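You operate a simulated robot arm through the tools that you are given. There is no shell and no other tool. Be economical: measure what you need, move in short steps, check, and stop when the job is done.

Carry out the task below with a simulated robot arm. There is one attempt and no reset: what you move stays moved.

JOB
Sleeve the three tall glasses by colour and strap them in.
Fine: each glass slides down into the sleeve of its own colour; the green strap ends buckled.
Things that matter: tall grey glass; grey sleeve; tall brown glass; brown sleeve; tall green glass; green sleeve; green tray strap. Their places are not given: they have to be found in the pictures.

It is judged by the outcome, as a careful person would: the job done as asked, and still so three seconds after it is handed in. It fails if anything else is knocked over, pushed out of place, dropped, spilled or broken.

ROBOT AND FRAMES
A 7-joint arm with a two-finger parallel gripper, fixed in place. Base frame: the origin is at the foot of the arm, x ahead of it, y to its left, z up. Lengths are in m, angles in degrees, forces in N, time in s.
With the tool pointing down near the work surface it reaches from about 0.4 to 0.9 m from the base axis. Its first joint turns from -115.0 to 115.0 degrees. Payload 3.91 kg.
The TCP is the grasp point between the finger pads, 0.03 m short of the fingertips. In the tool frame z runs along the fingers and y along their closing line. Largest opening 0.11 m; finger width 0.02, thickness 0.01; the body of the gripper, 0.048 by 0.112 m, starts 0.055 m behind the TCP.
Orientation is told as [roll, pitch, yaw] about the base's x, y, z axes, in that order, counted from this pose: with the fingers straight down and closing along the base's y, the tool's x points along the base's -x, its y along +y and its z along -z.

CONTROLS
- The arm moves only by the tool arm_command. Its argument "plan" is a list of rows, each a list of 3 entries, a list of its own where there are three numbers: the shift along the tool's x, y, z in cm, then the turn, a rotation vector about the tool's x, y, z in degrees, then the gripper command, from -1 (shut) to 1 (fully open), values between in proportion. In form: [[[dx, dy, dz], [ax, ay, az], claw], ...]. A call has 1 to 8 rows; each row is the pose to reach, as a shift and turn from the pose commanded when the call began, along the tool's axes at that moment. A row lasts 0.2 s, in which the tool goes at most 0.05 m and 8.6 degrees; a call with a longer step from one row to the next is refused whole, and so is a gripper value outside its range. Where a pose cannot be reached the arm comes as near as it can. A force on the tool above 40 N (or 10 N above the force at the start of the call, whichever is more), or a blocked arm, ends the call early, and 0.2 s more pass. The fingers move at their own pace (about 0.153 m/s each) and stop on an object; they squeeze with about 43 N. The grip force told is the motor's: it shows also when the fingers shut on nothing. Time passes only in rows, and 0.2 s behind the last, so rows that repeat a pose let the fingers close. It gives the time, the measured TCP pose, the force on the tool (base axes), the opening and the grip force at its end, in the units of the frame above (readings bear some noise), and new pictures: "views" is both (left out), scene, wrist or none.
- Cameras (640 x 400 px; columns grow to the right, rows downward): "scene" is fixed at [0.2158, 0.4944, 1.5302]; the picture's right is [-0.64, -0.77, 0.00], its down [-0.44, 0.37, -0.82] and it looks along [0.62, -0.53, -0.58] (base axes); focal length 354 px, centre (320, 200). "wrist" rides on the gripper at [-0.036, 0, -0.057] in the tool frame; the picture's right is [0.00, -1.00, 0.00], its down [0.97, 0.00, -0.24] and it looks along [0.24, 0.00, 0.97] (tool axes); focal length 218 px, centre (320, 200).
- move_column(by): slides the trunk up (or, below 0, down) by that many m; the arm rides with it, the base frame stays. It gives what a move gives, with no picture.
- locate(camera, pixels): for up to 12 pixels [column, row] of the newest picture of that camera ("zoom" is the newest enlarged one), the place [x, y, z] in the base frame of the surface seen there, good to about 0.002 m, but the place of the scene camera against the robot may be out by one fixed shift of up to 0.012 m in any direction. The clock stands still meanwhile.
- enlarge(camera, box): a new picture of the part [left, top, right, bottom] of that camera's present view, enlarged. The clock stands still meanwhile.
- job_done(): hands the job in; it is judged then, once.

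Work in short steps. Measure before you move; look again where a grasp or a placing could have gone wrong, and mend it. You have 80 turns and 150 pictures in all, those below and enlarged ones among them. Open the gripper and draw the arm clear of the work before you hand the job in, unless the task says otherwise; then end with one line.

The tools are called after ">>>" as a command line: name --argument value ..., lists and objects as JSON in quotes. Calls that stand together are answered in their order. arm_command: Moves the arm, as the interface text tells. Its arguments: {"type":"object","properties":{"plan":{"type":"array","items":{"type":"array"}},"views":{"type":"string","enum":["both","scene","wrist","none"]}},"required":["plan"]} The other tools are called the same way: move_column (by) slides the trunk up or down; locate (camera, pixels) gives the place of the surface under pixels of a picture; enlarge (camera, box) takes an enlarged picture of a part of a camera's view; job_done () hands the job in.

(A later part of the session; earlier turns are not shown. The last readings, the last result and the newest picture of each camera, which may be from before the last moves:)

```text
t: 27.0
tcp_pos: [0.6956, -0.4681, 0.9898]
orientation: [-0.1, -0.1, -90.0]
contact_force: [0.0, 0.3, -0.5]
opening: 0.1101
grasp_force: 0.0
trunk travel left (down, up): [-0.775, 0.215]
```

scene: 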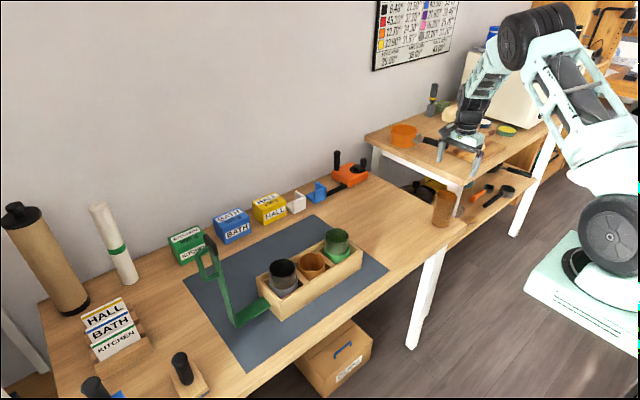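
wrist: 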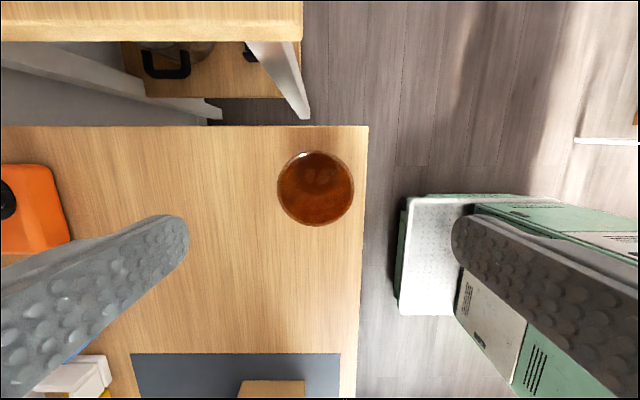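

The brown glass rim spans columns 277–354, rows 152–227. I measure it, and also the neighbouring higher table edge for clearance.

>>> locate --camera "wrist" --pixels '[[279, 189], [352, 189], [315, 153], [315, 225], [290, 38], [150, 38], [295, 10]]'

```text
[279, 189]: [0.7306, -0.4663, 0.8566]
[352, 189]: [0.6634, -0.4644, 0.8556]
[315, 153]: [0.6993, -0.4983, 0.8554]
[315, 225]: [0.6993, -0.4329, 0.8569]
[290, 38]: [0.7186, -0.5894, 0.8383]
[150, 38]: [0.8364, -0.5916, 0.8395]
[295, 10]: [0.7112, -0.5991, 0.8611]
```

Brown centre (0.698,-0.4655); the other table edge is at y=-0.59, clear. I correct, descend and grip.

>>> arm_command --plan '[[[0.2, 0.15, 3.5], [0, 0, 0], 1], [[0.2, 0.15, 7.5], [0, 0, 0], 1], [[0.2, 0.15, 11.5], [0, 0, 0], 1], [[0.2, 0.15, 14.7], [0, 0, 0], 1], [[0.2, 0.15, 14.7], [0, 0, 0], 1], [[0.2, 0.15, 14.7], [0, 0, 0], -1], [[0.2, 0.15, 14.7], [0, 0, 0], -1], [[0.2, 0.15, 14.7], [0, 0, 0], -1]]' --views "wrist"

```text
t: 28.8
tcp_pos: [0.6996, -0.4672, 0.8409]
orientation: [0.0, 0.0, -90.0]
contact_force: [-0.5, -0.2, -0.8]
opening: 0.0689
grasp_force: 43.2
trunk travel left (down, up): [-0.775, 0.215]
```

wrist: 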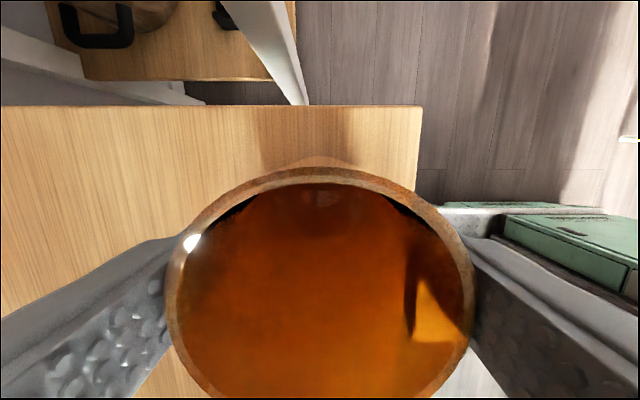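

Gripped. Lift and carry to above the brown sleeve.

>>> arm_command --plan '[[[0, 0, -4.3], [0, 0, 0], -1], [[0, 0, -8.6], [0, 0, 0], -1], [[0, 0, -12.9], [0, 0, 0], -1], [[0, 0, -17], [0, 0, 0], -1], [[4.8, 0.8, -17], [0, 0, 0], -1], [[9.6, 1.6, -17], [0, 0, 0], -1], [[14.4, 2.4, -17], [0, 0, 0], -1], [[19.2, 3.2, -17], [0, 0, 0], -1]]' --views "none"

>>> arm_command --plan '[[[4.8, 0.7, 0], [0, 0, 0], -1], [[9.6, 1.4, 0], [0, 0, 0], -1], [[14.4, 2.1, 0], [0, 0, 0], -1], [[19.2, 2.8, 0], [0, 0, 0], -1], [[24, 3.5, 0], [0, 0, 0], -1], [[28.8, 4.2, 0], [0, 0, 0], -1], [[33.1, 4.75, 0], [0, 0, 0], -1], [[33.1, 4.75, 2.5], [0, 0, 0], -1]]' --views "both"

```text
t: 30.6
tcp_pos: [0.7283, -0.2687, 1.0109]
orientation: [0.0, 0.0, -90.1]
contact_force: [0.3, -0.3, -2.5]
opening: 0.0689
grasp_force: 43.2
trunk travel left (down, up): [-0.775, 0.215]
```

```text
t: 32.4
tcp_pos: [0.7786, 0.0551, 0.9862]
orientation: [0.0, 0.0, -90.0]
contact_force: [0.2, -0.1, -1.6]
opening: 0.0687
grasp_force: 42.9
trunk travel left (down, up): [-0.775, 0.215]
```

scene: 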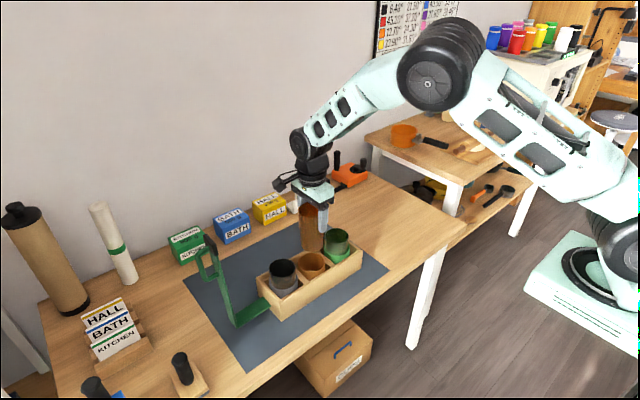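
wrist: 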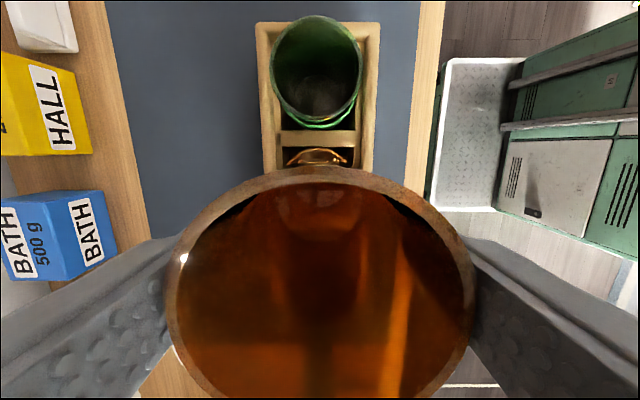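

The brown glass hovers above the brown sleeve (arc at 287–347, row ~150). I measure both.

>>> locate --camera "wrist" --pixels '[[318, 149], [320, 168], [167, 280], [475, 280], [271, 70], [361, 70], [316, 17], [316, 120], [262, 110], [375, 110]]'

>>> enlarge --camera "scene" --box '[260, 200, 360, 300]'

```text
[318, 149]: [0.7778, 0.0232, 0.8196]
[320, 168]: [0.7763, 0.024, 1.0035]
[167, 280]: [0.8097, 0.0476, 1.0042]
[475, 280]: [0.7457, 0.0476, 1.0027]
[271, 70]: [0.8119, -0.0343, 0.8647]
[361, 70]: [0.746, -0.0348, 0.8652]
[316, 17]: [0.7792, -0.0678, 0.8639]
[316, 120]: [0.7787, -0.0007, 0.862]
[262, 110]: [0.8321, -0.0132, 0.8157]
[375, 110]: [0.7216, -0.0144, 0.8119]
```

```text
4.00 times, centred on (310, 250) of scene
```

zoom: 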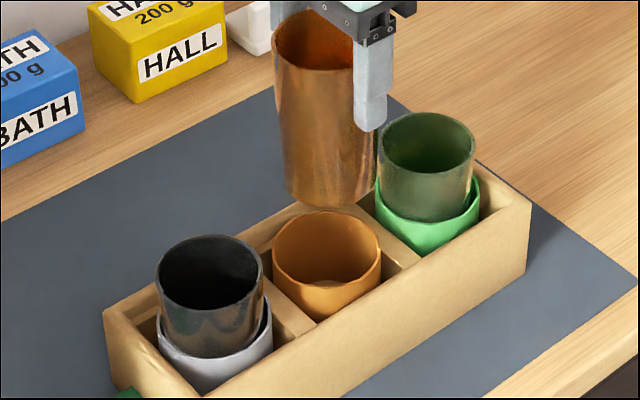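

Glass (0.777,0.0575) versus sleeve ≈(0.778,0.060). I shift (+1,+2.5 mm), lower to just over the rim.

>>> arm_command --plan '[[[0.25, 0.1, 0], [0, 0, 0], -1], [[0.25, 0.1, 2.5], [0, 0, 0], -1], [[0.25, 0.1, 5], [0, 0, 0], -1], [[0.25, 0.1, 5], [0, 0, 0], -1]]' --views "both"

>>> enlarge --camera "scene" --box '[260, 200, 360, 300]'

>>> locate --camera "wrist" --pixels '[[320, 168], [167, 280], [475, 280], [318, 145], [250, 120], [390, 120]]'

```text
t: 33.4
tcp_pos: [0.7811, 0.0606, 0.9377]
orientation: [0.1, 0.0, -90.0]
contact_force: [-0.2, 0.6, -2.4]
opening: 0.0687
grasp_force: 42.6
trunk travel left (down, up): [-0.775, 0.215]
```

scene: 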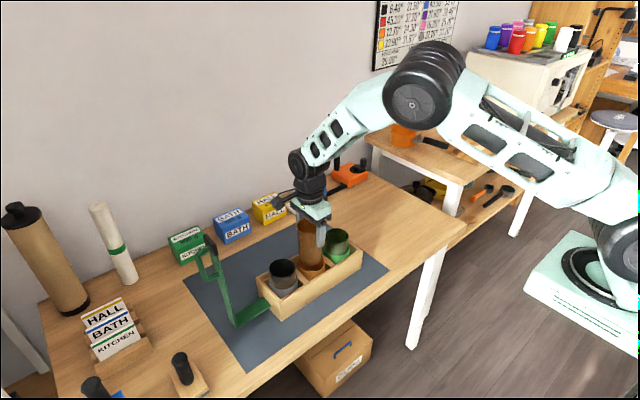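
wrist: 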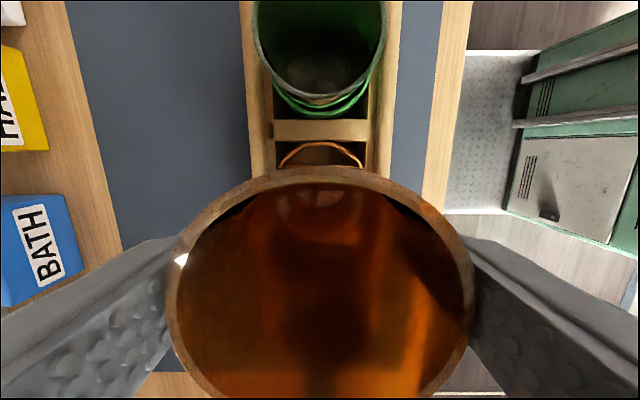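

```text
4.00 times, centred on (310, 250) of scene
```

zoom: 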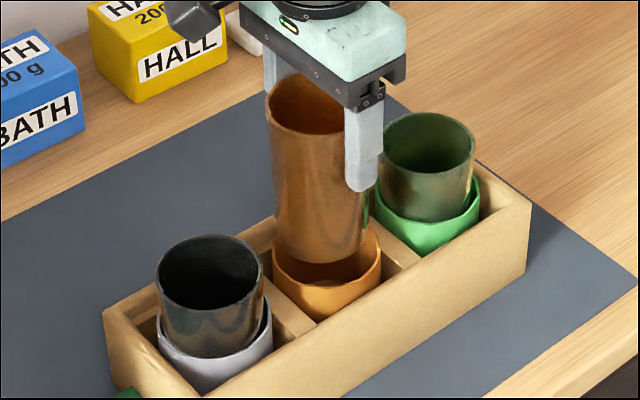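

```text
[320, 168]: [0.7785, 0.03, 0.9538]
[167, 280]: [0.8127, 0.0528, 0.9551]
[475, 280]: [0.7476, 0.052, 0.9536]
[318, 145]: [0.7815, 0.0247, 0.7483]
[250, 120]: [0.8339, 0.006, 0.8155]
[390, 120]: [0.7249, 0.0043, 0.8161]
```

Glass now reads y≈0.0635 vs sleeve 0.0605, and the scene zoom agrees (glass 5 px left). I shift y by -2.5 mm and lower gently.

>>> arm_command --plan '[[[-0.25, 0, 0], [0, 0, 0], -1], [[-0.25, 0, 0.8], [0, 0, 0], -1], [[-0.25, 0, 1.5], [0, 0, 0], -1], [[-0.25, 0, 2.2], [0, 0, 0], -1], [[-0.25, 0, 2.9], [0, 0, 0], -1], [[-0.25, 0, 3.6], [0, 0, 0], -1]]' --views "scene"

>>> enlarge --camera "scene" --box '[260, 200, 360, 300]'

```text
t: 34.8
tcp_pos: [0.7787, 0.059, 0.9012]
orientation: [0.1, 0.0, -90.0]
contact_force: [-0.4, -0.2, -2.2]
opening: 0.0689
grasp_force: 42.5
trunk travel left (down, up): [-0.775, 0.215]
```

scene: 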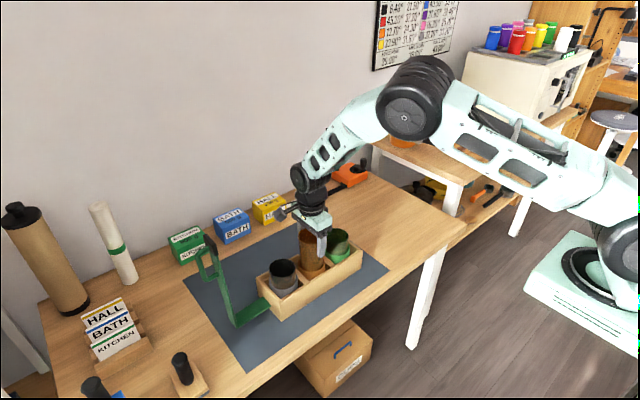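

```text
4.00 times, centred on (310, 250) of scene
```

zoom: 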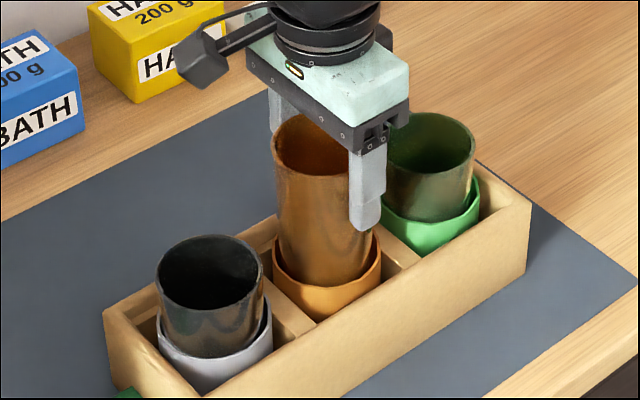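

The glass entered without force. I lower the remaining 4.7 cm, release, and rise.

>>> arm_command --plan '[[[0, 0, 1.2], [0, 0, 0], -1], [[0, 0, 2.4], [0, 0, 0], -1], [[0, 0, 3.6], [0, 0, 0], -1], [[0, 0, 4.6], [0, 0, 0], -1], [[0, 0, 4.8], [0, 0, 0], -1], [[0, 0, 4.8], [0, 0, 0], 0.5], [[0, 0, 4.8], [0, 0, 0], 1], [[0, 0, 2.5], [0, 0, 0], 1]]' --views "none"

>>> arm_command --plan '[[[0, 0, -4], [0, 0, 0], 1], [[0, 0, -8], [0, 0, 0], 1], [[0, 0, -12], [0, 0, 0], 1], [[-4, -4, -14], [0, 0, 0], 1], [[-7, -8, -15], [0, 0, 0], 1], [[-7, -12, -16], [0, 0, 0], 1]]' --views "both"

>>> enlarge --camera "scene" --box '[180, 210, 380, 335]'

```text
t: 36.6
tcp_pos: [0.7806, 0.0577, 0.8758]
orientation: [0.0, 0.0, -90.1]
contact_force: [-1.0, 0.4, -0.7]
opening: 0.1099
grasp_force: 0.0
trunk travel left (down, up): [-0.775, 0.215]
```

```text
refused: row 4 steps farther than a row can; nothing moved
```

```text
3.20 times, centred on (280, 272) of scene
```

zoom: 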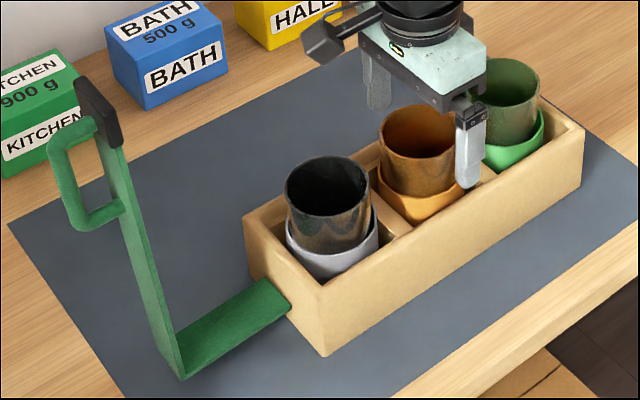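

All three glasses are sleeved. Next the strap: I'll rise well clear and turn the wrist toward yaw +90 so its camera stays on the outside when I hold the strap's handle.

>>> arm_command --plan '[[[0, 0, -4], [0, 0, 0], 1], [[0, 0, -8], [0, 0, 0], 1], [[0, 0, -12], [0, 0, 0], 1], [[0, 0, -16], [0, 0, -8.5], 1], [[0, 0, -19], [0, 0, -17], 1], [[0, 0, -22], [0, 0, -25.5], 1], [[0, 0, -25], [0, 0, -34], 1], [[0, 0, -29], [0, 0, -42.5], 1]]' --views "none"

>>> arm_command --plan '[[[0, 0, 0], [0, 0, -8.5], 1], [[0, 0, 0], [0, 0, -17], 1], [[0, 0, 0], [0, 0, -25.5], 1], [[0, 0, 0], [0, 0, -34], 1], [[0, 0, 0], [0, 0, -42.5], 1], [[0, 0, 0], [0, 0, -51], 1], [[0, 0, 0], [0, 0, -59.5], 1], [[0, 0, 0], [0, 0, -68], 1]]' --views "both"

```text
t: 38.4
tcp_pos: [0.7806, 0.0595, 1.1663]
orientation: [0.1, 0.0, -47.5]
contact_force: [0.9, 0.4, -0.3]
opening: 0.11
grasp_force: 0.1
trunk travel left (down, up): [-0.775, 0.215]
```

```text
t: 40.2
tcp_pos: [0.78, 0.0581, 1.1657]
orientation: [0.0, 0.0, 20.7]
contact_force: [-0.3, 0.3, 0.2]
opening: 0.1099
grasp_force: 0.1
trunk travel left (down, up): [-0.775, 0.215]
```

scene: 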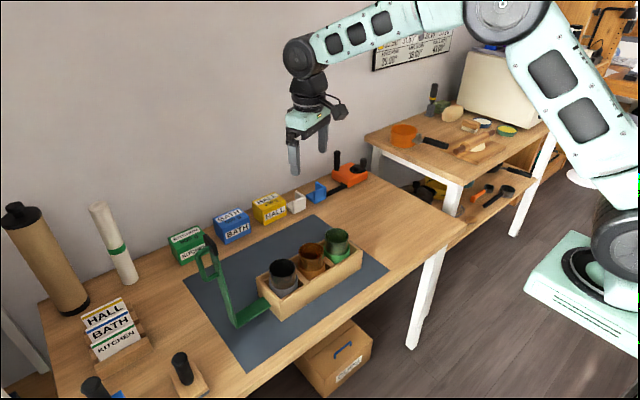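
wrist: 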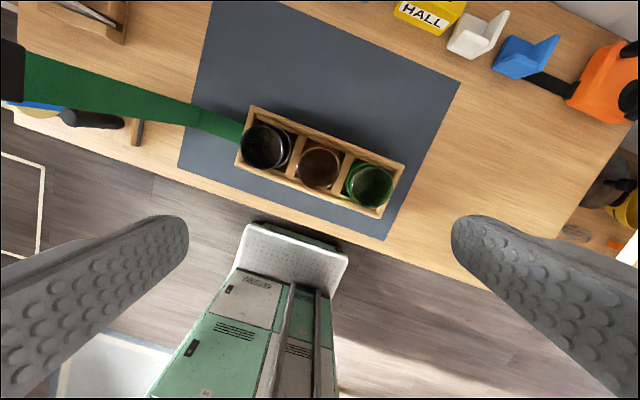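

Continuing the turn to about +89 while moving out to y≈0.42, beyond the strap, at a safe height (1.166 vs strap top ≈1.06).

>>> arm_command --plan '[[[-1.52, 4.24, 0], [0, 0, -8.55], 1], [[-3.04, 8.48, 0], [0, 0, -17.1], 1], [[-4.56, 12.72, 0], [0, 0, -25.65], 1], [[-6.08, 16.96, 0], [0, 0, -34.2], 1], [[-7.6, 21.2, 0], [0, 0, -42.75], 1], [[-9.12, 25.44, 0], [0, 0, -51.3], 1], [[-10.64, 29.68, 0], [0, 0, -59.85], 1], [[-12.1, 33.9, 0], [0, 0, -68.4], 1]]' --views "both"

>>> enlarge --camera "scene" --box '[170, 210, 330, 335]'

```text
t: 42.0
tcp_pos: [0.7308, 0.3617, 1.1522]
orientation: [0.0, -0.1, 89.1]
contact_force: [-0.3, 0.0, -0.1]
opening: 0.1099
grasp_force: 0.1
out of reach, approached as far as the arm can: row 6, 7, 8
trunk travel left (down, up): [-0.775, 0.215]
```

scene: 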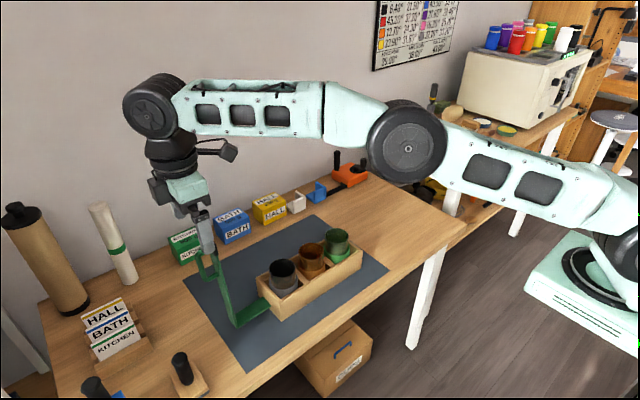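
wrist: 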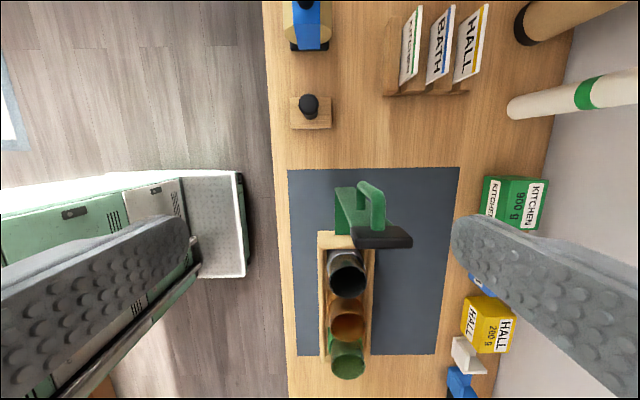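

```text
3.20 times, centred on (250, 272) of scene
```

zoom: 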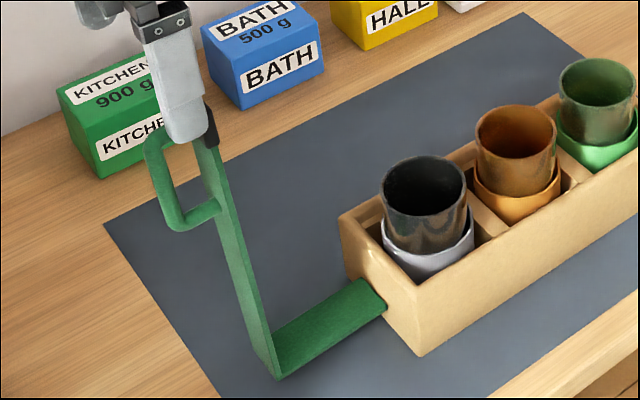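

The arm nears its reach limit at this height (column row). I measure the handle and tip in the wrist view: handle around (370,205), black tip (382,237).

>>> enlarge --camera "wrist" --box '[300, 160, 450, 260]'

>>> locate --camera "wrist" --pixels '[[365, 190], [378, 205], [376, 222], [355, 238], [383, 236], [410, 238], [345, 205], [383, 228], [362, 183], [340, 190]]'

```text
4.00 times, centred on (375, 210) of wrist
```

zoom: 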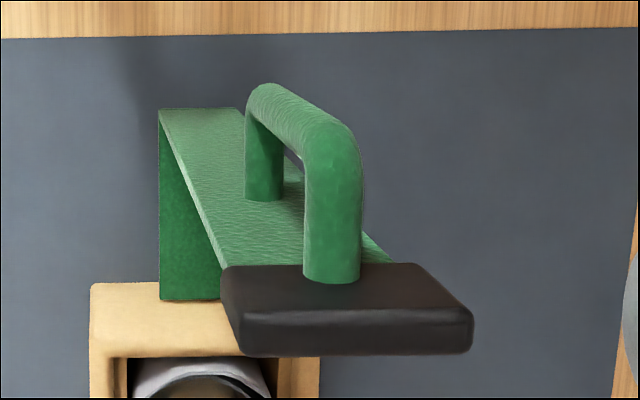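

```text
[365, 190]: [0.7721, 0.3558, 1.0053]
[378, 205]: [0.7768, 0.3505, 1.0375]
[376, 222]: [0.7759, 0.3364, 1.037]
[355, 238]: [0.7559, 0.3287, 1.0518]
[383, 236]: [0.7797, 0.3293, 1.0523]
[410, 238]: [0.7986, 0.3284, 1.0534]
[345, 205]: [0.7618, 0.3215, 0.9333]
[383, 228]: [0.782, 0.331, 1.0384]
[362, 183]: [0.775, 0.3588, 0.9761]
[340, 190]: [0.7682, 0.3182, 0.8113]
```

The handle bar is at (0.776,0.353,z 0.97–1.037), the black tip tops at z≈1.053. I raise the trunk by 0.15 to gain reach at this height.

>>> move_column --by 0.15

```text
t: 43.8
tcp_pos: [0.7312, 0.3609, 1.3011]
orientation: [0.0, 0.0, 88.9]
contact_force: [-0.1, 0.0, 0.1]
opening: 0.1098
grasp_force: 0.0
trunk travel left (down, up): [-0.925, 0.065]
```

Now I come down outside the handle toward (0.777,0.385,1.12).

>>> arm_command --plan '[[[-0.5, -0.9, 3.6], [0, 0, 0], 1], [[-1, -1.8, 7.2], [0, 0, 0], 1], [[-1.5, -2.7, 10.8], [0, 0, 0], 1], [[-2, -3.6, 14.4], [0, 0, 0], 1], [[-2.4, -4.6, 18], [0, 0, 0], 1], [[-2.4, -4.6, 18], [0, 0, 0], 1]]' --views "wrist"

```text
t: 45.1
tcp_pos: [0.759, 0.3637, 1.1214]
orientation: [0.1, 0.0, 88.8]
contact_force: [0.6, 0.7, 0.3]
opening: 0.11
grasp_force: 0.1
out of reach, approached as far as the arm can: row 3, 4, 5, 6
trunk travel left (down, up): [-0.925, 0.065]
```

wrist: 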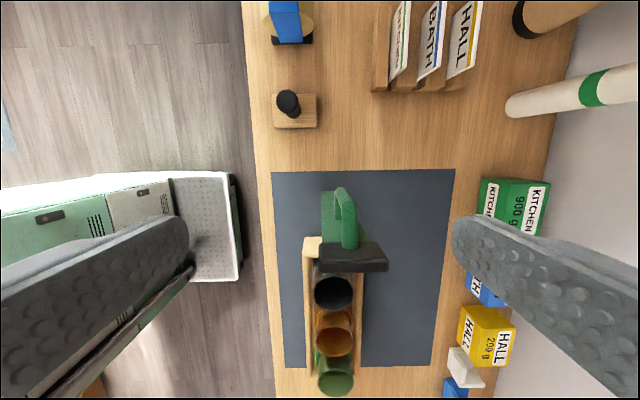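

Gripping from above is slightly out of reach. Better: grip the bar from the front with the tool pointing along +x, fingers closing along y (one finger through the loop), then roll about the tool axis along with the strap. I back off in -x while turning to yaw ≈ 20.

>>> arm_command --plan '[[[0, 2.8, 0], [0, 0, 8.5], -0.49], [[0, 5.6, 0], [0, 0, 17], -0.49], [[0, 8.4, 0], [0, 0, 25.5], -0.49], [[0, 11.2, 0], [0, 0, 34], -0.49], [[0, 14, 0], [0, 0, 42.5], -0.49], [[0, 16.8, 0], [0, 0, 51], -0.49], [[0, 19.6, 0], [0, 0, 59.5], -0.49], [[0, 22.4, 0], [0, 0, 68], -0.49]]' --views "none"

>>> arm_command --plan '[[[0, 0, 0], [0, 0, 7], -0.49], [[0, 0, 0], [0, 0, 14], -0.49], [[0, 0, 0], [0, 0, 21], -0.49], [[0, 0, 0], [0, 0, 21], -0.49]]' --views "none"

```text
t: 47.0
tcp_pos: [0.5327, 0.3683, 1.1234]
orientation: [-0.1, -0.1, 20.7]
contact_force: [1.0, 0.3, -1.3]
opening: 0.0282
grasp_force: 0.1
trunk travel left (down, up): [-0.925, 0.065]
```

```text
t: 48.0
tcp_pos: [0.5341, 0.3681, 1.1237]
orientation: [0.0, 0.0, -0.2]
contact_force: [-0.2, 0.1, 0.0]
opening: 0.0283
grasp_force: 0.2
trunk travel left (down, up): [-0.925, 0.065]
```

Now pitch the tool up toward horizontal (+x), with the TCP easing forward to x≈0.60.

>>> arm_command --plan '[[[-0.8, 0, 0], [0, -8.5, 0], -0.49], [[-1.6, 0, 0], [0, -17, 0], -0.49], [[-2.4, 0, 0], [0, -25.5, 0], -0.49], [[-3.2, 0, 0], [0, -34, 0], -0.49], [[-4, 0, 0], [0, -42.5, 0], -0.49], [[-4.8, 0, 0], [0, -51, 0], -0.49], [[-5.6, 0, 0], [0, -59.5, 0], -0.49], [[-6.4, 0, 0], [0, -68, 0], -0.49]]' --views "both"

```text
t: 49.7
tcp_pos: [0.6671, 0.3168, 1.1655]
orientation: [13.3, -62.1, -21.8]
contact_force: [0.2, -0.6, -0.1]
opening: 0.028
grasp_force: 0.0
trunk travel left (down, up): [-0.925, 0.065]
stopped in row 8: the arm was blocked; the commanded pose is now the measured one
```

scene: 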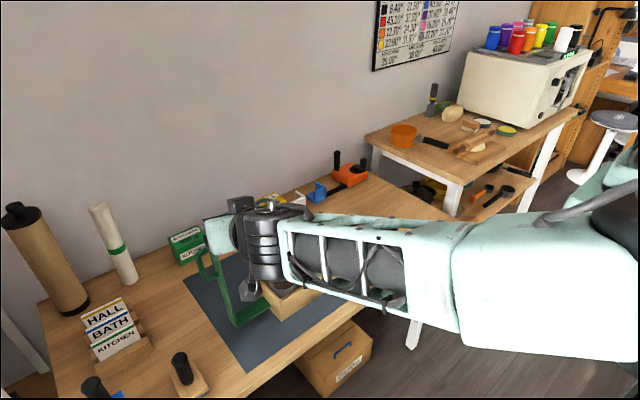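
wrist: 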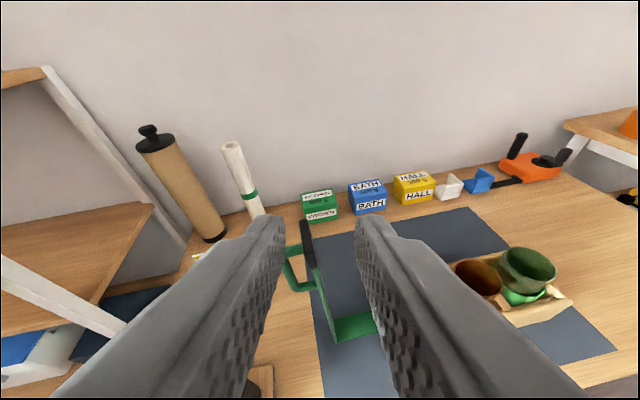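

The wrist ran into a joint limit (tool now points forward, ~27° down); nothing was hit and the strap and glasses stand as before. I back off up/-x, then lower the trunk so that a forward-pointing tool is easier.

>>> arm_command --plan '[[[-1.6, -0.1, -3.6], [0, 0, 0], -0.49], [[-3.2, -0.2, -7.2], [0, 0, 0], -0.49], [[-4.8, -0.3, -10.8], [0, 0, 0], -0.49], [[-6.3, -0.4, -14.3], [0, 0, 0], -0.49]]' --views "scene"

```text
t: 50.5
tcp_pos: [0.6768, 0.2407, 1.2224]
orientation: [6.3, -64.4, -25.6]
contact_force: [-0.6, 0.0, -0.1]
opening: 0.0279
grasp_force: 0.1
trunk travel left (down, up): [-0.925, 0.065]
stopped in row 3: the arm was blocked; the commanded pose is now the measured one
```

scene: 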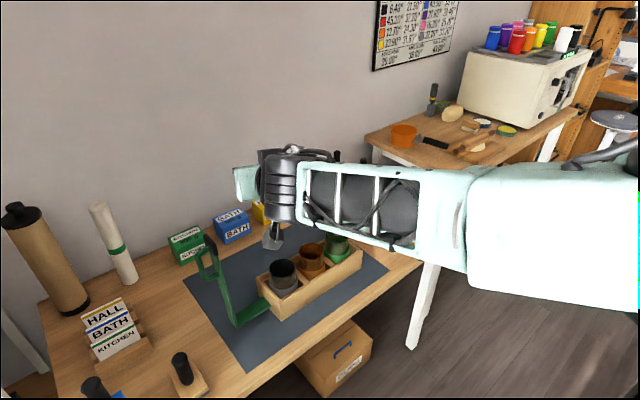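

Blocked again by the wrist limit. I relax the pitch by ~25° at this place, then lower the trunk.

>>> arm_command --plan '[[[0, 0, 0], [0, 6.5, 0], -0.49], [[0, 0, 0], [0, 13, 0], -0.49], [[0, 0, 0], [0, 19.5, 0], -0.49], [[0, 0, 0], [0, 26, 0], -0.49]]' --views "scene"

>>> move_column --by -0.2

```text
t: 51.5
tcp_pos: [0.6764, 0.2389, 1.2166]
orientation: [2.5, -38.7, -21.4]
contact_force: [-0.7, 0.4, -0.7]
opening: 0.0282
grasp_force: 0.0
trunk travel left (down, up): [-0.925, 0.065]
```

scene: 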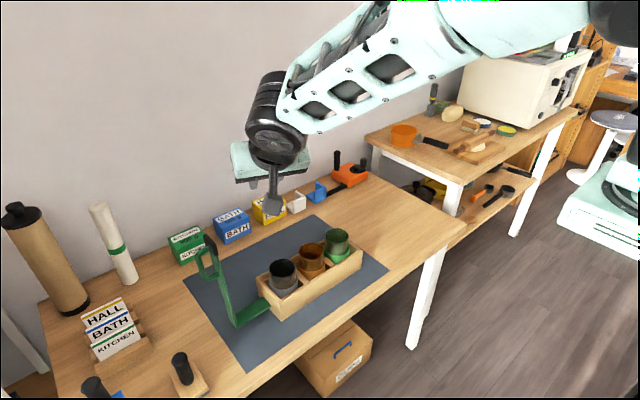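

```text
t: 53.6
tcp_pos: [0.6773, 0.2384, 1.017]
orientation: [2.7, -38.6, -21.5]
contact_force: [0.1, -0.6, 0.7]
opening: 0.0281
grasp_force: 0.1
trunk travel left (down, up): [-0.725, 0.265]
```

Now I move up/outward to about (0.637,0.33,1.15) and straighten the yaw, then lower the trunk another 0.15.

>>> arm_command --plan '[[[-0.66, 1.9, -3.55], [-3.35, 0.2, -4.2], -0.49], [[-1.32, 3.8, -7.1], [-6.7, 0.4, -8.4], -0.49], [[-1.98, 5.7, -10.65], [-10.05, 0.6, -12.6], -0.49], [[-2.64, 7.58, -14.2], [-13.4, 0.8, -16.8], -0.49], [[-2.64, 7.58, -14.2], [-13.4, 0.8, -16.8], -0.49]]' --views "none"

>>> move_column --by -0.15

```text
t: 54.3
tcp_pos: [0.672, 0.252, 1.0207]
orientation: [-10.4, -39.8, -4.4]
contact_force: [0.1, -0.3, 0.6]
opening: 0.0279
grasp_force: 0.0
trunk travel left (down, up): [-0.725, 0.265]
stopped in row 3: the arm was blocked; the commanded pose is now the measured one
```

```text
t: 56.1
tcp_pos: [0.6731, 0.2518, 0.8702]
orientation: [-10.4, -40.0, -4.3]
contact_force: [-0.4, 0.2, -1.1]
opening: 0.0279
grasp_force: 0.1
trunk travel left (down, up): [-0.575, 0.415]
```

The arm blocked early, so I take a picture to see the configuration before anything else.

>>> arm_command --plan '[[[0, 0, 0], [0, 0, 0], -0.49]]' --views "both"

```text
t: 56.5
tcp_pos: [0.6718, 0.2502, 0.8709]
orientation: [-10.5, -39.8, -4.3]
contact_force: [-0.2, 0.5, -1.2]
opening: 0.0281
grasp_force: 0.1
trunk travel left (down, up): [-0.575, 0.415]
```

scene: 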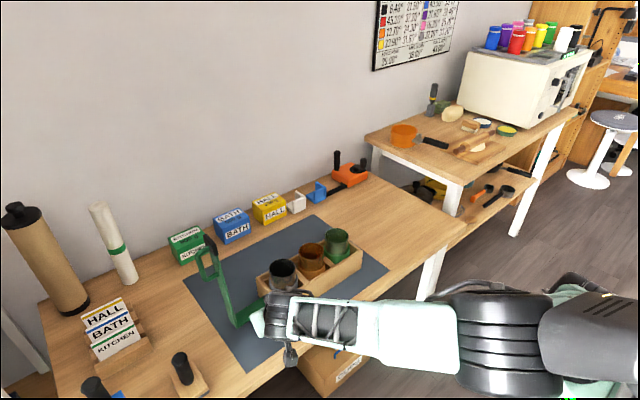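
wrist: 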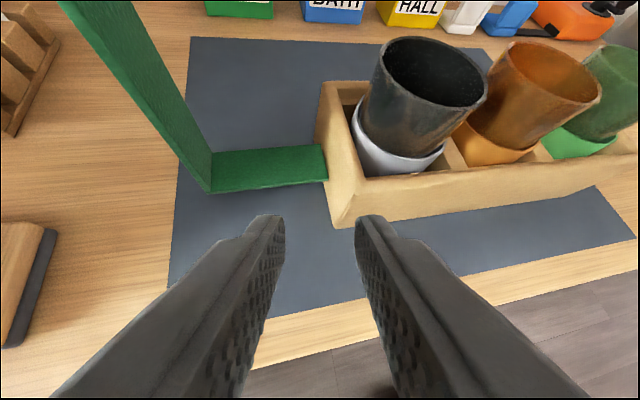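

All is intact: tray ahead, strap on the left. I raise the TCP 15 cm straight up with the trunk lowered.

>>> arm_command --plan '[[[-2.4, -0.5, -2.85], [0, 0, 0], -0.49], [[-4.8, -1.05, -5.7], [0, 0, 0], -0.49], [[-7.2, -1.6, -8.5], [0, 0, 0], -0.49], [[-9.6, -2.1, -11.3], [0, 0, 0], -0.49]]' --views "scene"

```text
t: 57.3
tcp_pos: [0.6823, 0.2252, 0.9091]
orientation: [-23.5, -39.7, 1.9]
contact_force: [-0.2, 0.5, -0.2]
opening: 0.0279
grasp_force: 0.1
trunk travel left (down, up): [-0.575, 0.415]
stopped in row 3: the arm was blocked; the commanded pose is now the measured one
```

scene: 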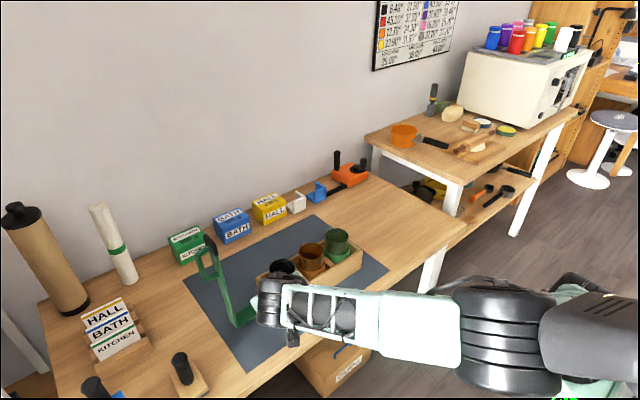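

The fold with forward-pointing tool is a poor configuration. I'll return the tool to vertical (TCP stays at (0.68,0.225,0.91), clear of the glass at x≥0.745) and use a different approach.

>>> arm_command --plan '[[[0, 0, 0], [-3.65, 6.6, -1.05], -0.49], [[0, 0, 0], [-7.3, 13.2, -2.1], -0.49], [[0, 0, 0], [-10.95, 19.8, -3.15], -0.49], [[0, 0, 0], [-14.6, 26.4, -4.2], -0.49], [[0, 0, 0], [-18.25, 33, -5.25], -0.49], [[0, 0, 0], [-21.9, 39.5, -6.3], -0.49]]' --views "none"

>>> move_column --by 0.3

```text
t: 58.7
tcp_pos: [0.6822, 0.2265, 0.9103]
orientation: [0.3, 0.1, 0.3]
contact_force: [-0.6, 0.1, 0.5]
opening: 0.0283
grasp_force: 0.0
trunk travel left (down, up): [-0.575, 0.415]
```

```text
t: 61.7
tcp_pos: [0.6824, 0.2265, 1.2102]
orientation: [0.1, 0.0, 0.1]
contact_force: [-0.4, -0.3, -0.2]
opening: 0.0281
grasp_force: 0.0
trunk travel left (down, up): [-0.875, 0.115]
```

With the tool vertical again, I'll push the strap over with closed fingers beside the handle (x≈0.758), outside its face. First move to above the outside, slightly pitched for reach.

>>> arm_command --plan '[[[-1.9, 3.75, 0.3], [0, -4, 0], -1], [[-3.8, 7.5, 0.6], [0, -8, 0], -1], [[-5.7, 11.25, 0.9], [0, -12, 0], -1], [[-7.6, 15, 1.2], [0, -15, 0], -1], [[-7.6, 15, 1.2], [0, -15, 0], -1]]' --views "both"

```text
t: 62.9
tcp_pos: [0.7597, 0.3762, 1.1962]
orientation: [0.2, -15.0, 0.1]
contact_force: [0.6, -0.2, 0.1]
opening: 0.0002
grasp_force: 37.5
trunk travel left (down, up): [-0.875, 0.115]
```

scene: 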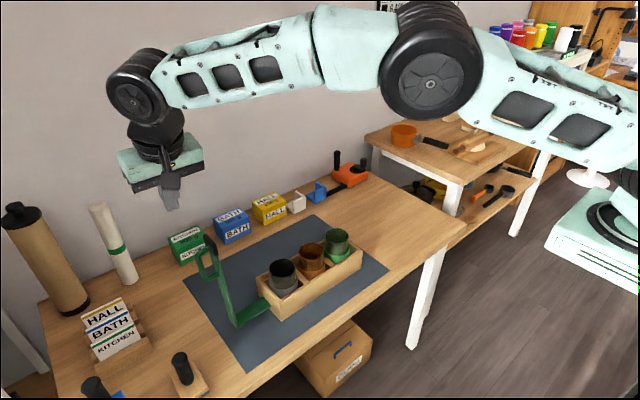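
wrist: 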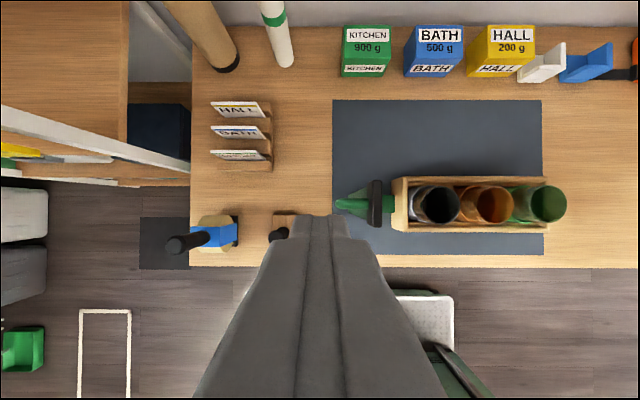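

I descend outside the handle to TCP (0.750,0.376,1.045).

>>> arm_command --plan '[[[1.22, 0, 3.58], [0, 0, 0], -1], [[2.44, 0, 7.16], [0, 0, 0], -1], [[3.66, 0, 10.75], [0, 0, 0], -1], [[4.88, 0, 14.33], [0, 0, 0], -1], [[4.88, 0, 14.33], [0, 0, 0], -1]]' --views "both"

>>> enlarge --camera "wrist" --box '[260, 130, 460, 280]'

```text
t: 64.1
tcp_pos: [0.7464, 0.3795, 1.0453]
orientation: [0.3, -15.1, 0.1]
contact_force: [0.4, 0.3, -0.3]
opening: 0.0
grasp_force: 38.0
trunk travel left (down, up): [-0.875, 0.115]
```

scene: 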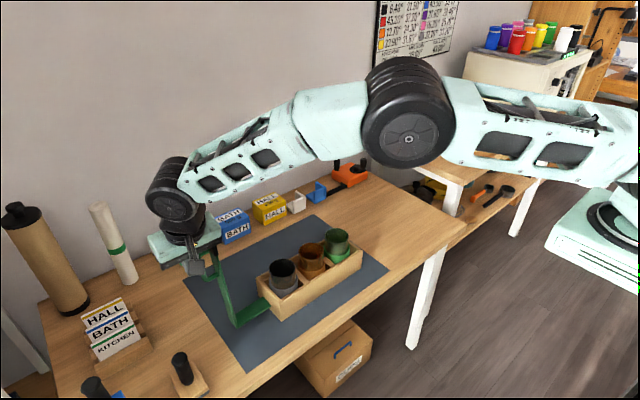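
wrist: 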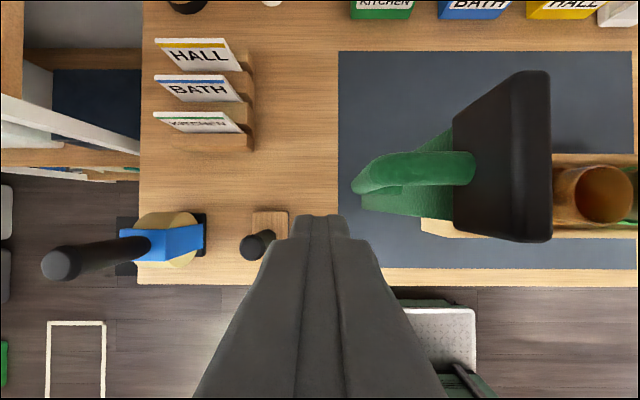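

```text
2.67 times, centred on (360, 205) of wrist
```

zoom: 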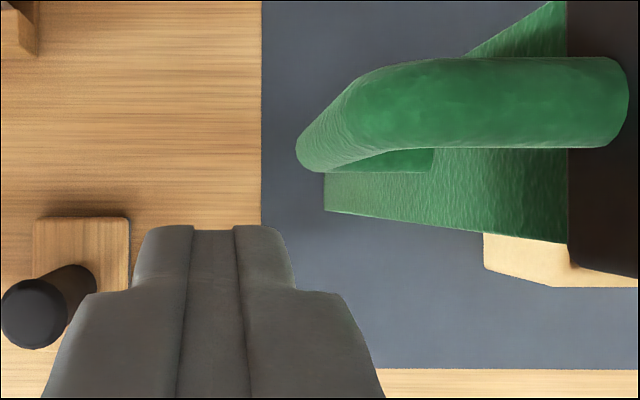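

The fingertip is just below (−x side of) the handle in view, level with the black tip. I nudge +5 mm in x and push 6 cm toward −y, watching force.

>>> arm_command --plan '[[[-0.5, -1, -0.1], [0, 0, 0], -1], [[-0.5, -2.2, -0.1], [0, 0, 0], -1], [[-0.5, -3.4, -0.1], [0, 0, 0], -1], [[-0.6, -4.6, -0.5], [0, 0, 0], -1], [[-0.7, -6, -0.9], [0, 0, 0], -1]]' --views "both"

>>> enlarge --camera "scene" --box '[140, 200, 340, 335]'

```text
t: 65.3
tcp_pos: [0.7518, 0.3173, 1.0579]
orientation: [0.2, -14.9, 0.1]
contact_force: [-0.3, 1.1, 0.2]
opening: 0.0
grasp_force: 37.6
trunk travel left (down, up): [-0.875, 0.115]
```

scene: 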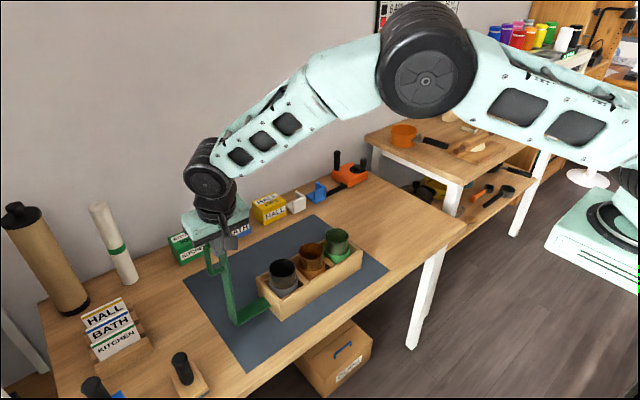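
wrist: 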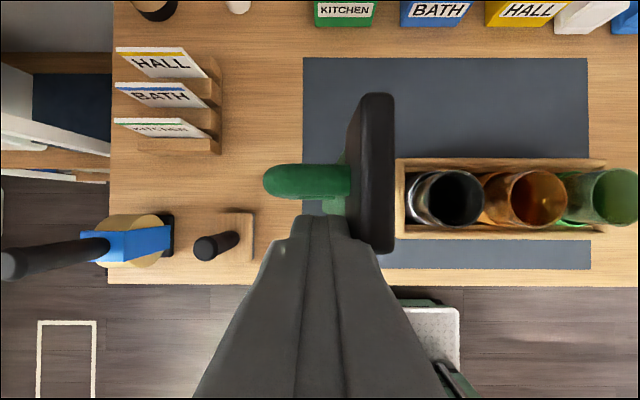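

```text
2.96 times, centred on (240, 268) of scene
```

zoom: 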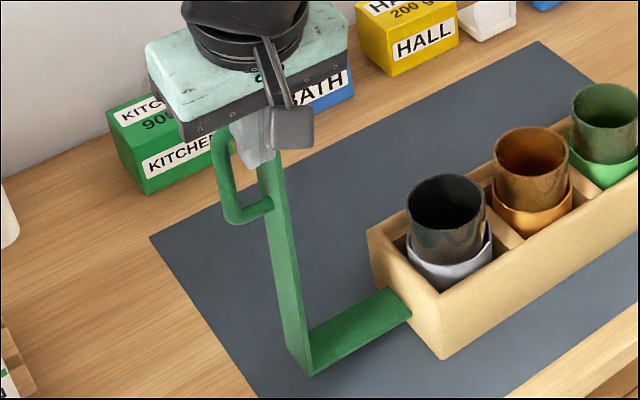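

The strap turns easily (~1 N). I continue pushing along its arc to about 30°.

>>> arm_command --plan '[[[-0.1, -1.6, -0.35], [0, 0, 0], -1], [[-0.2, -3.2, -0.7], [0, 0, 0], -1], [[-0.28, -4.8, -1], [0, 0, 0], -1], [[-0.32, -6.4, -1.2], [0, 0, 0], -1], [[-0.35, -8, -1.3], [0, 0, 0], -1], [[-0.35, -9.5, -1.3], [0, 0, 0], -1], [[-0.35, -11, -1.3], [0, 0, 0], -1], [[-0.35, -11, -1.3], [0, 0, 0], -1]]' --views "both"

>>> enlarge --camera "scene" --box '[160, 160, 360, 335]'

```text
t: 67.1
tcp_pos: [0.7544, 0.2052, 1.0688]
orientation: [0.1, -15.0, 0.2]
contact_force: [0.3, 0.1, -0.2]
opening: 0.0
grasp_force: 38.1
trunk travel left (down, up): [-0.875, 0.115]
```

scene: 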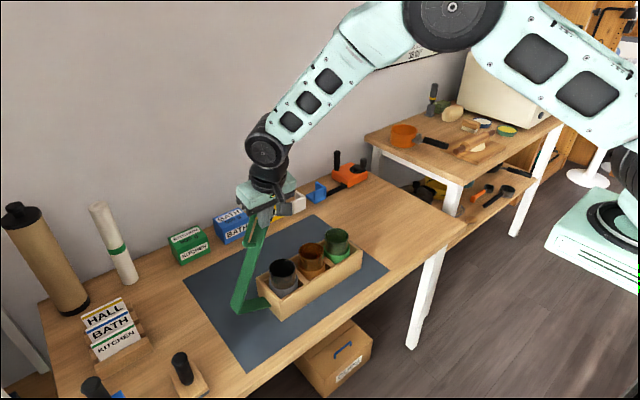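
wrist: 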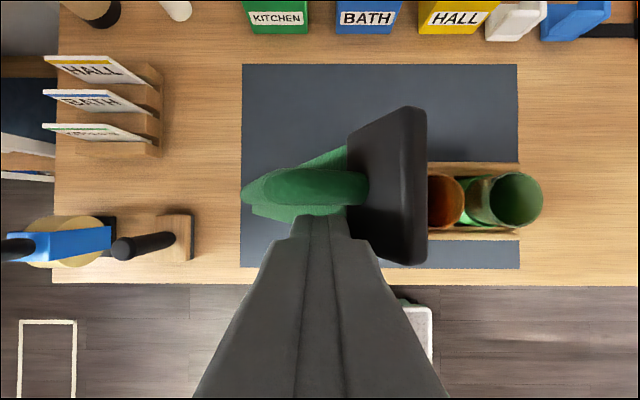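

```text
2.29 times, centred on (260, 248) of scene
```

zoom: 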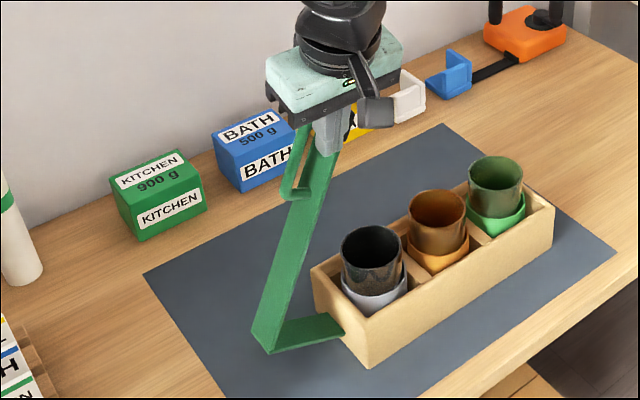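

Going well at ~30°. Continue gently to about 45°.

>>> arm_command --plan '[[[0, -1.2, 0], [0, 0, 0], -1], [[0, -2.4, 0.1], [0, 0, 0], -1], [[0.05, -3.6, 0.25], [0, 0, 0], -1], [[0.1, -4.7, 0.45], [0, 0, 0], -1], [[0.15, -5.7, 0.65], [0, 0, 0], -1], [[0.2, -6.7, 0.9], [0, 0, 0], -1], [[0.2, -6.7, 0.9], [0, 0, 0], -1]]' --views "scene"

>>> enlarge --camera "scene" --box '[200, 160, 400, 335]'

```text
t: 68.7
tcp_pos: [0.7524, 0.1397, 1.0623]
orientation: [0.2, -15.0, 0.1]
contact_force: [0.2, -0.7, -0.3]
opening: 0.0
grasp_force: 37.6
trunk travel left (down, up): [-0.875, 0.115]
```

scene: 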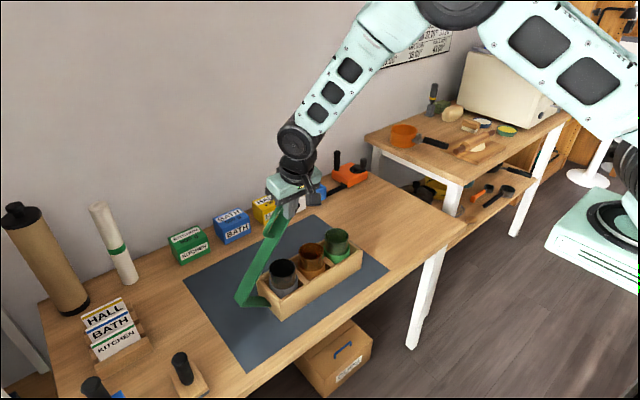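

```text
2.29 times, centred on (300, 248) of scene
```

zoom: 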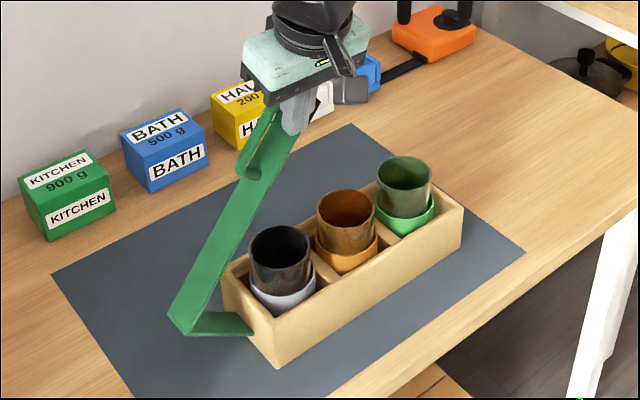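

The strap holds by its own friction, following the finger. I continue to about 70°.

>>> arm_command --plan '[[[0.13, -1.2, 0.5], [0, 0, 0], -1], [[0.26, -2.4, 0.97], [0, 0, 0], -1], [[0.49, -4.5, 1.84], [0, 0, 0], -1], [[0.66, -5.5, 2.5], [0, 0, 0], -1], [[0.83, -6.5, 3.1], [0, 0, 0], -1], [[1.14, -8.5, 4.25], [0, 0, 0], -1], [[1.5, -10.3, 5.6], [0, 0, 0], -1], [[1.5, -10.3, 5.6], [0, 0, 0], -1]]' --views "scene"

>>> enlarge --camera "scene" --box '[200, 160, 400, 335]'

```text
t: 70.5
tcp_pos: [0.7556, 0.0379, 1.0]
orientation: [0.1, -15.0, 0.2]
contact_force: [0.9, 0.0, -0.2]
opening: 0.0001
grasp_force: 37.9
trunk travel left (down, up): [-0.875, 0.115]
```

scene: 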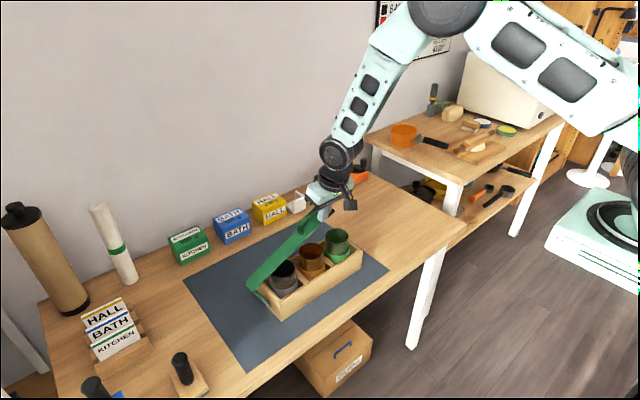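

```text
2.29 times, centred on (300, 248) of scene
```

zoom: 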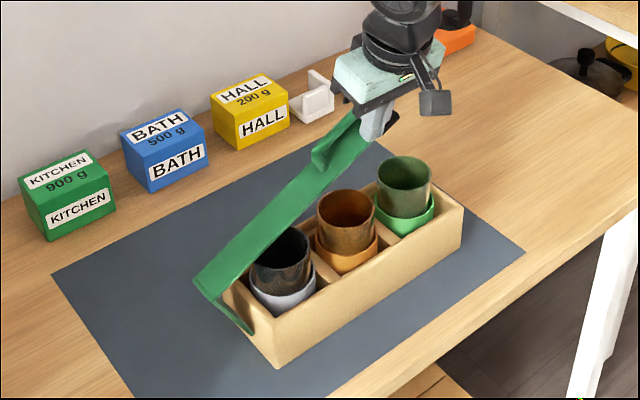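

About 70° now. I press on to ~85°, then look.

>>> arm_command --plan '[[[0.16, -0.9, 0.6], [0, 0, 0], -1], [[0.32, -1.7, 1.2], [0, 0, 0], -1], [[0.55, -2.4, 2.05], [0, 0, 0], -1], [[0.78, -3.2, 2.9], [0, 0, 0], -1], [[1.02, -3.9, 3.8], [0, 0, 0], -1], [[1.27, -4.6, 4.73], [0, 0, 0], -1], [[1.27, -4.6, 4.73], [0, 0, 0], -1]]' --views "both"

>>> enlarge --camera "scene" --box '[220, 180, 400, 330]'

```text
t: 72.1
tcp_pos: [0.752, -0.0091, 0.9528]
orientation: [0.3, -15.1, 0.0]
contact_force: [-0.6, -0.2, 0.5]
opening: 0.0001
grasp_force: 37.7
trunk travel left (down, up): [-0.875, 0.115]
```

scene: 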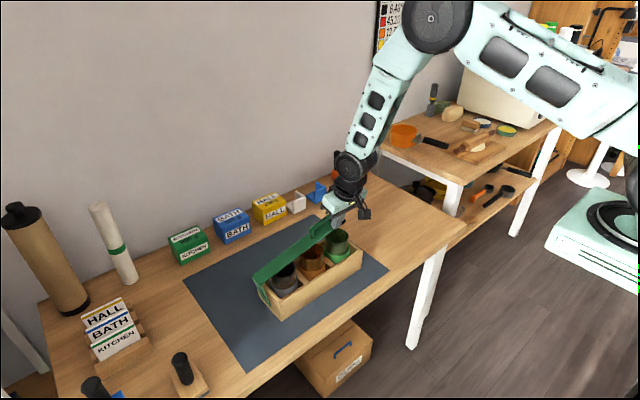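
wrist: 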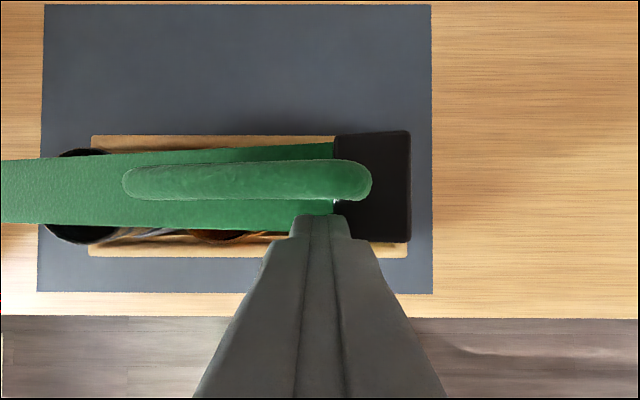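

```text
2.67 times, centred on (310, 255) of scene
```

zoom: 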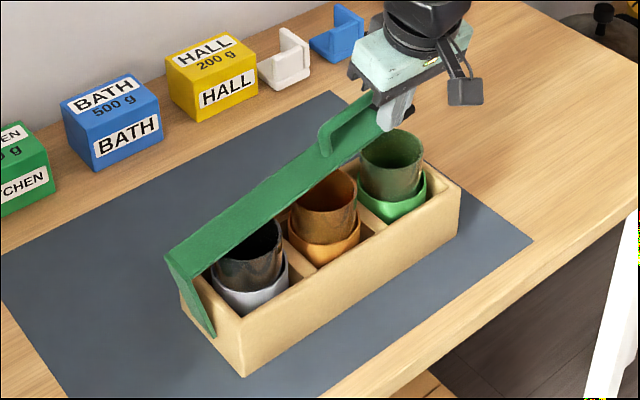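

It's nearly level. I press further down in small steps, watching the force.

>>> arm_command --plan '[[[0.13, -0.4, 0.5], [0, 0, 0], -1], [[0.26, -0.8, 1], [0, 0, 0], -1], [[0.39, -1.1, 1.45], [0, 0, 0], -1], [[0.52, -1.3, 1.95], [0, 0, 0], -1], [[0.65, -1.4, 2.4], [0, 0, 0], -1], [[0.78, -1.5, 2.9], [0, 0, 0], -1]]' --views "scene"

>>> enlarge --camera "scene" --box '[220, 180, 400, 330]'

```text
t: 73.5
tcp_pos: [0.7543, -0.0234, 0.9227]
orientation: [0.2, -14.9, 0.2]
contact_force: [-0.3, -0.1, -0.3]
opening: 0.0001
grasp_force: 37.7
trunk travel left (down, up): [-0.875, 0.115]
```

scene: 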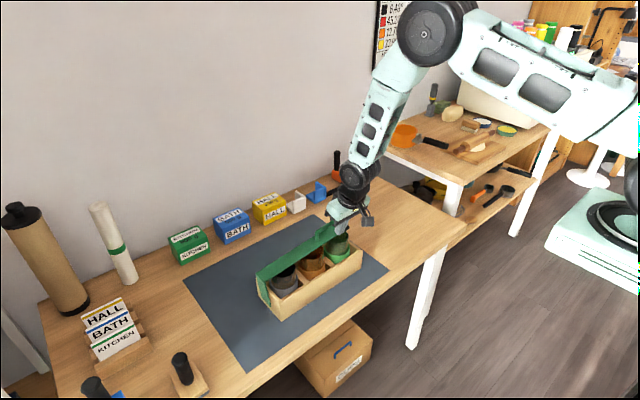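

```text
2.67 times, centred on (310, 255) of scene
```

zoom: 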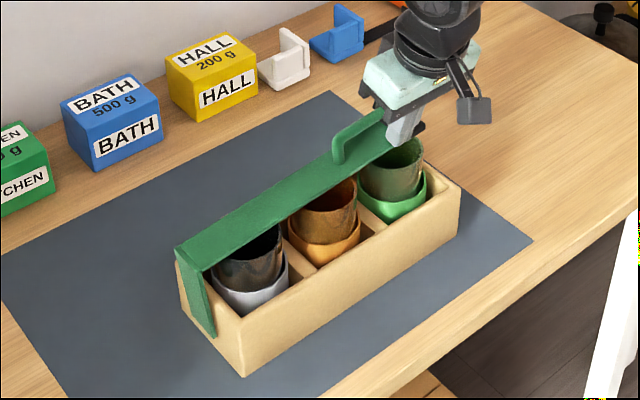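

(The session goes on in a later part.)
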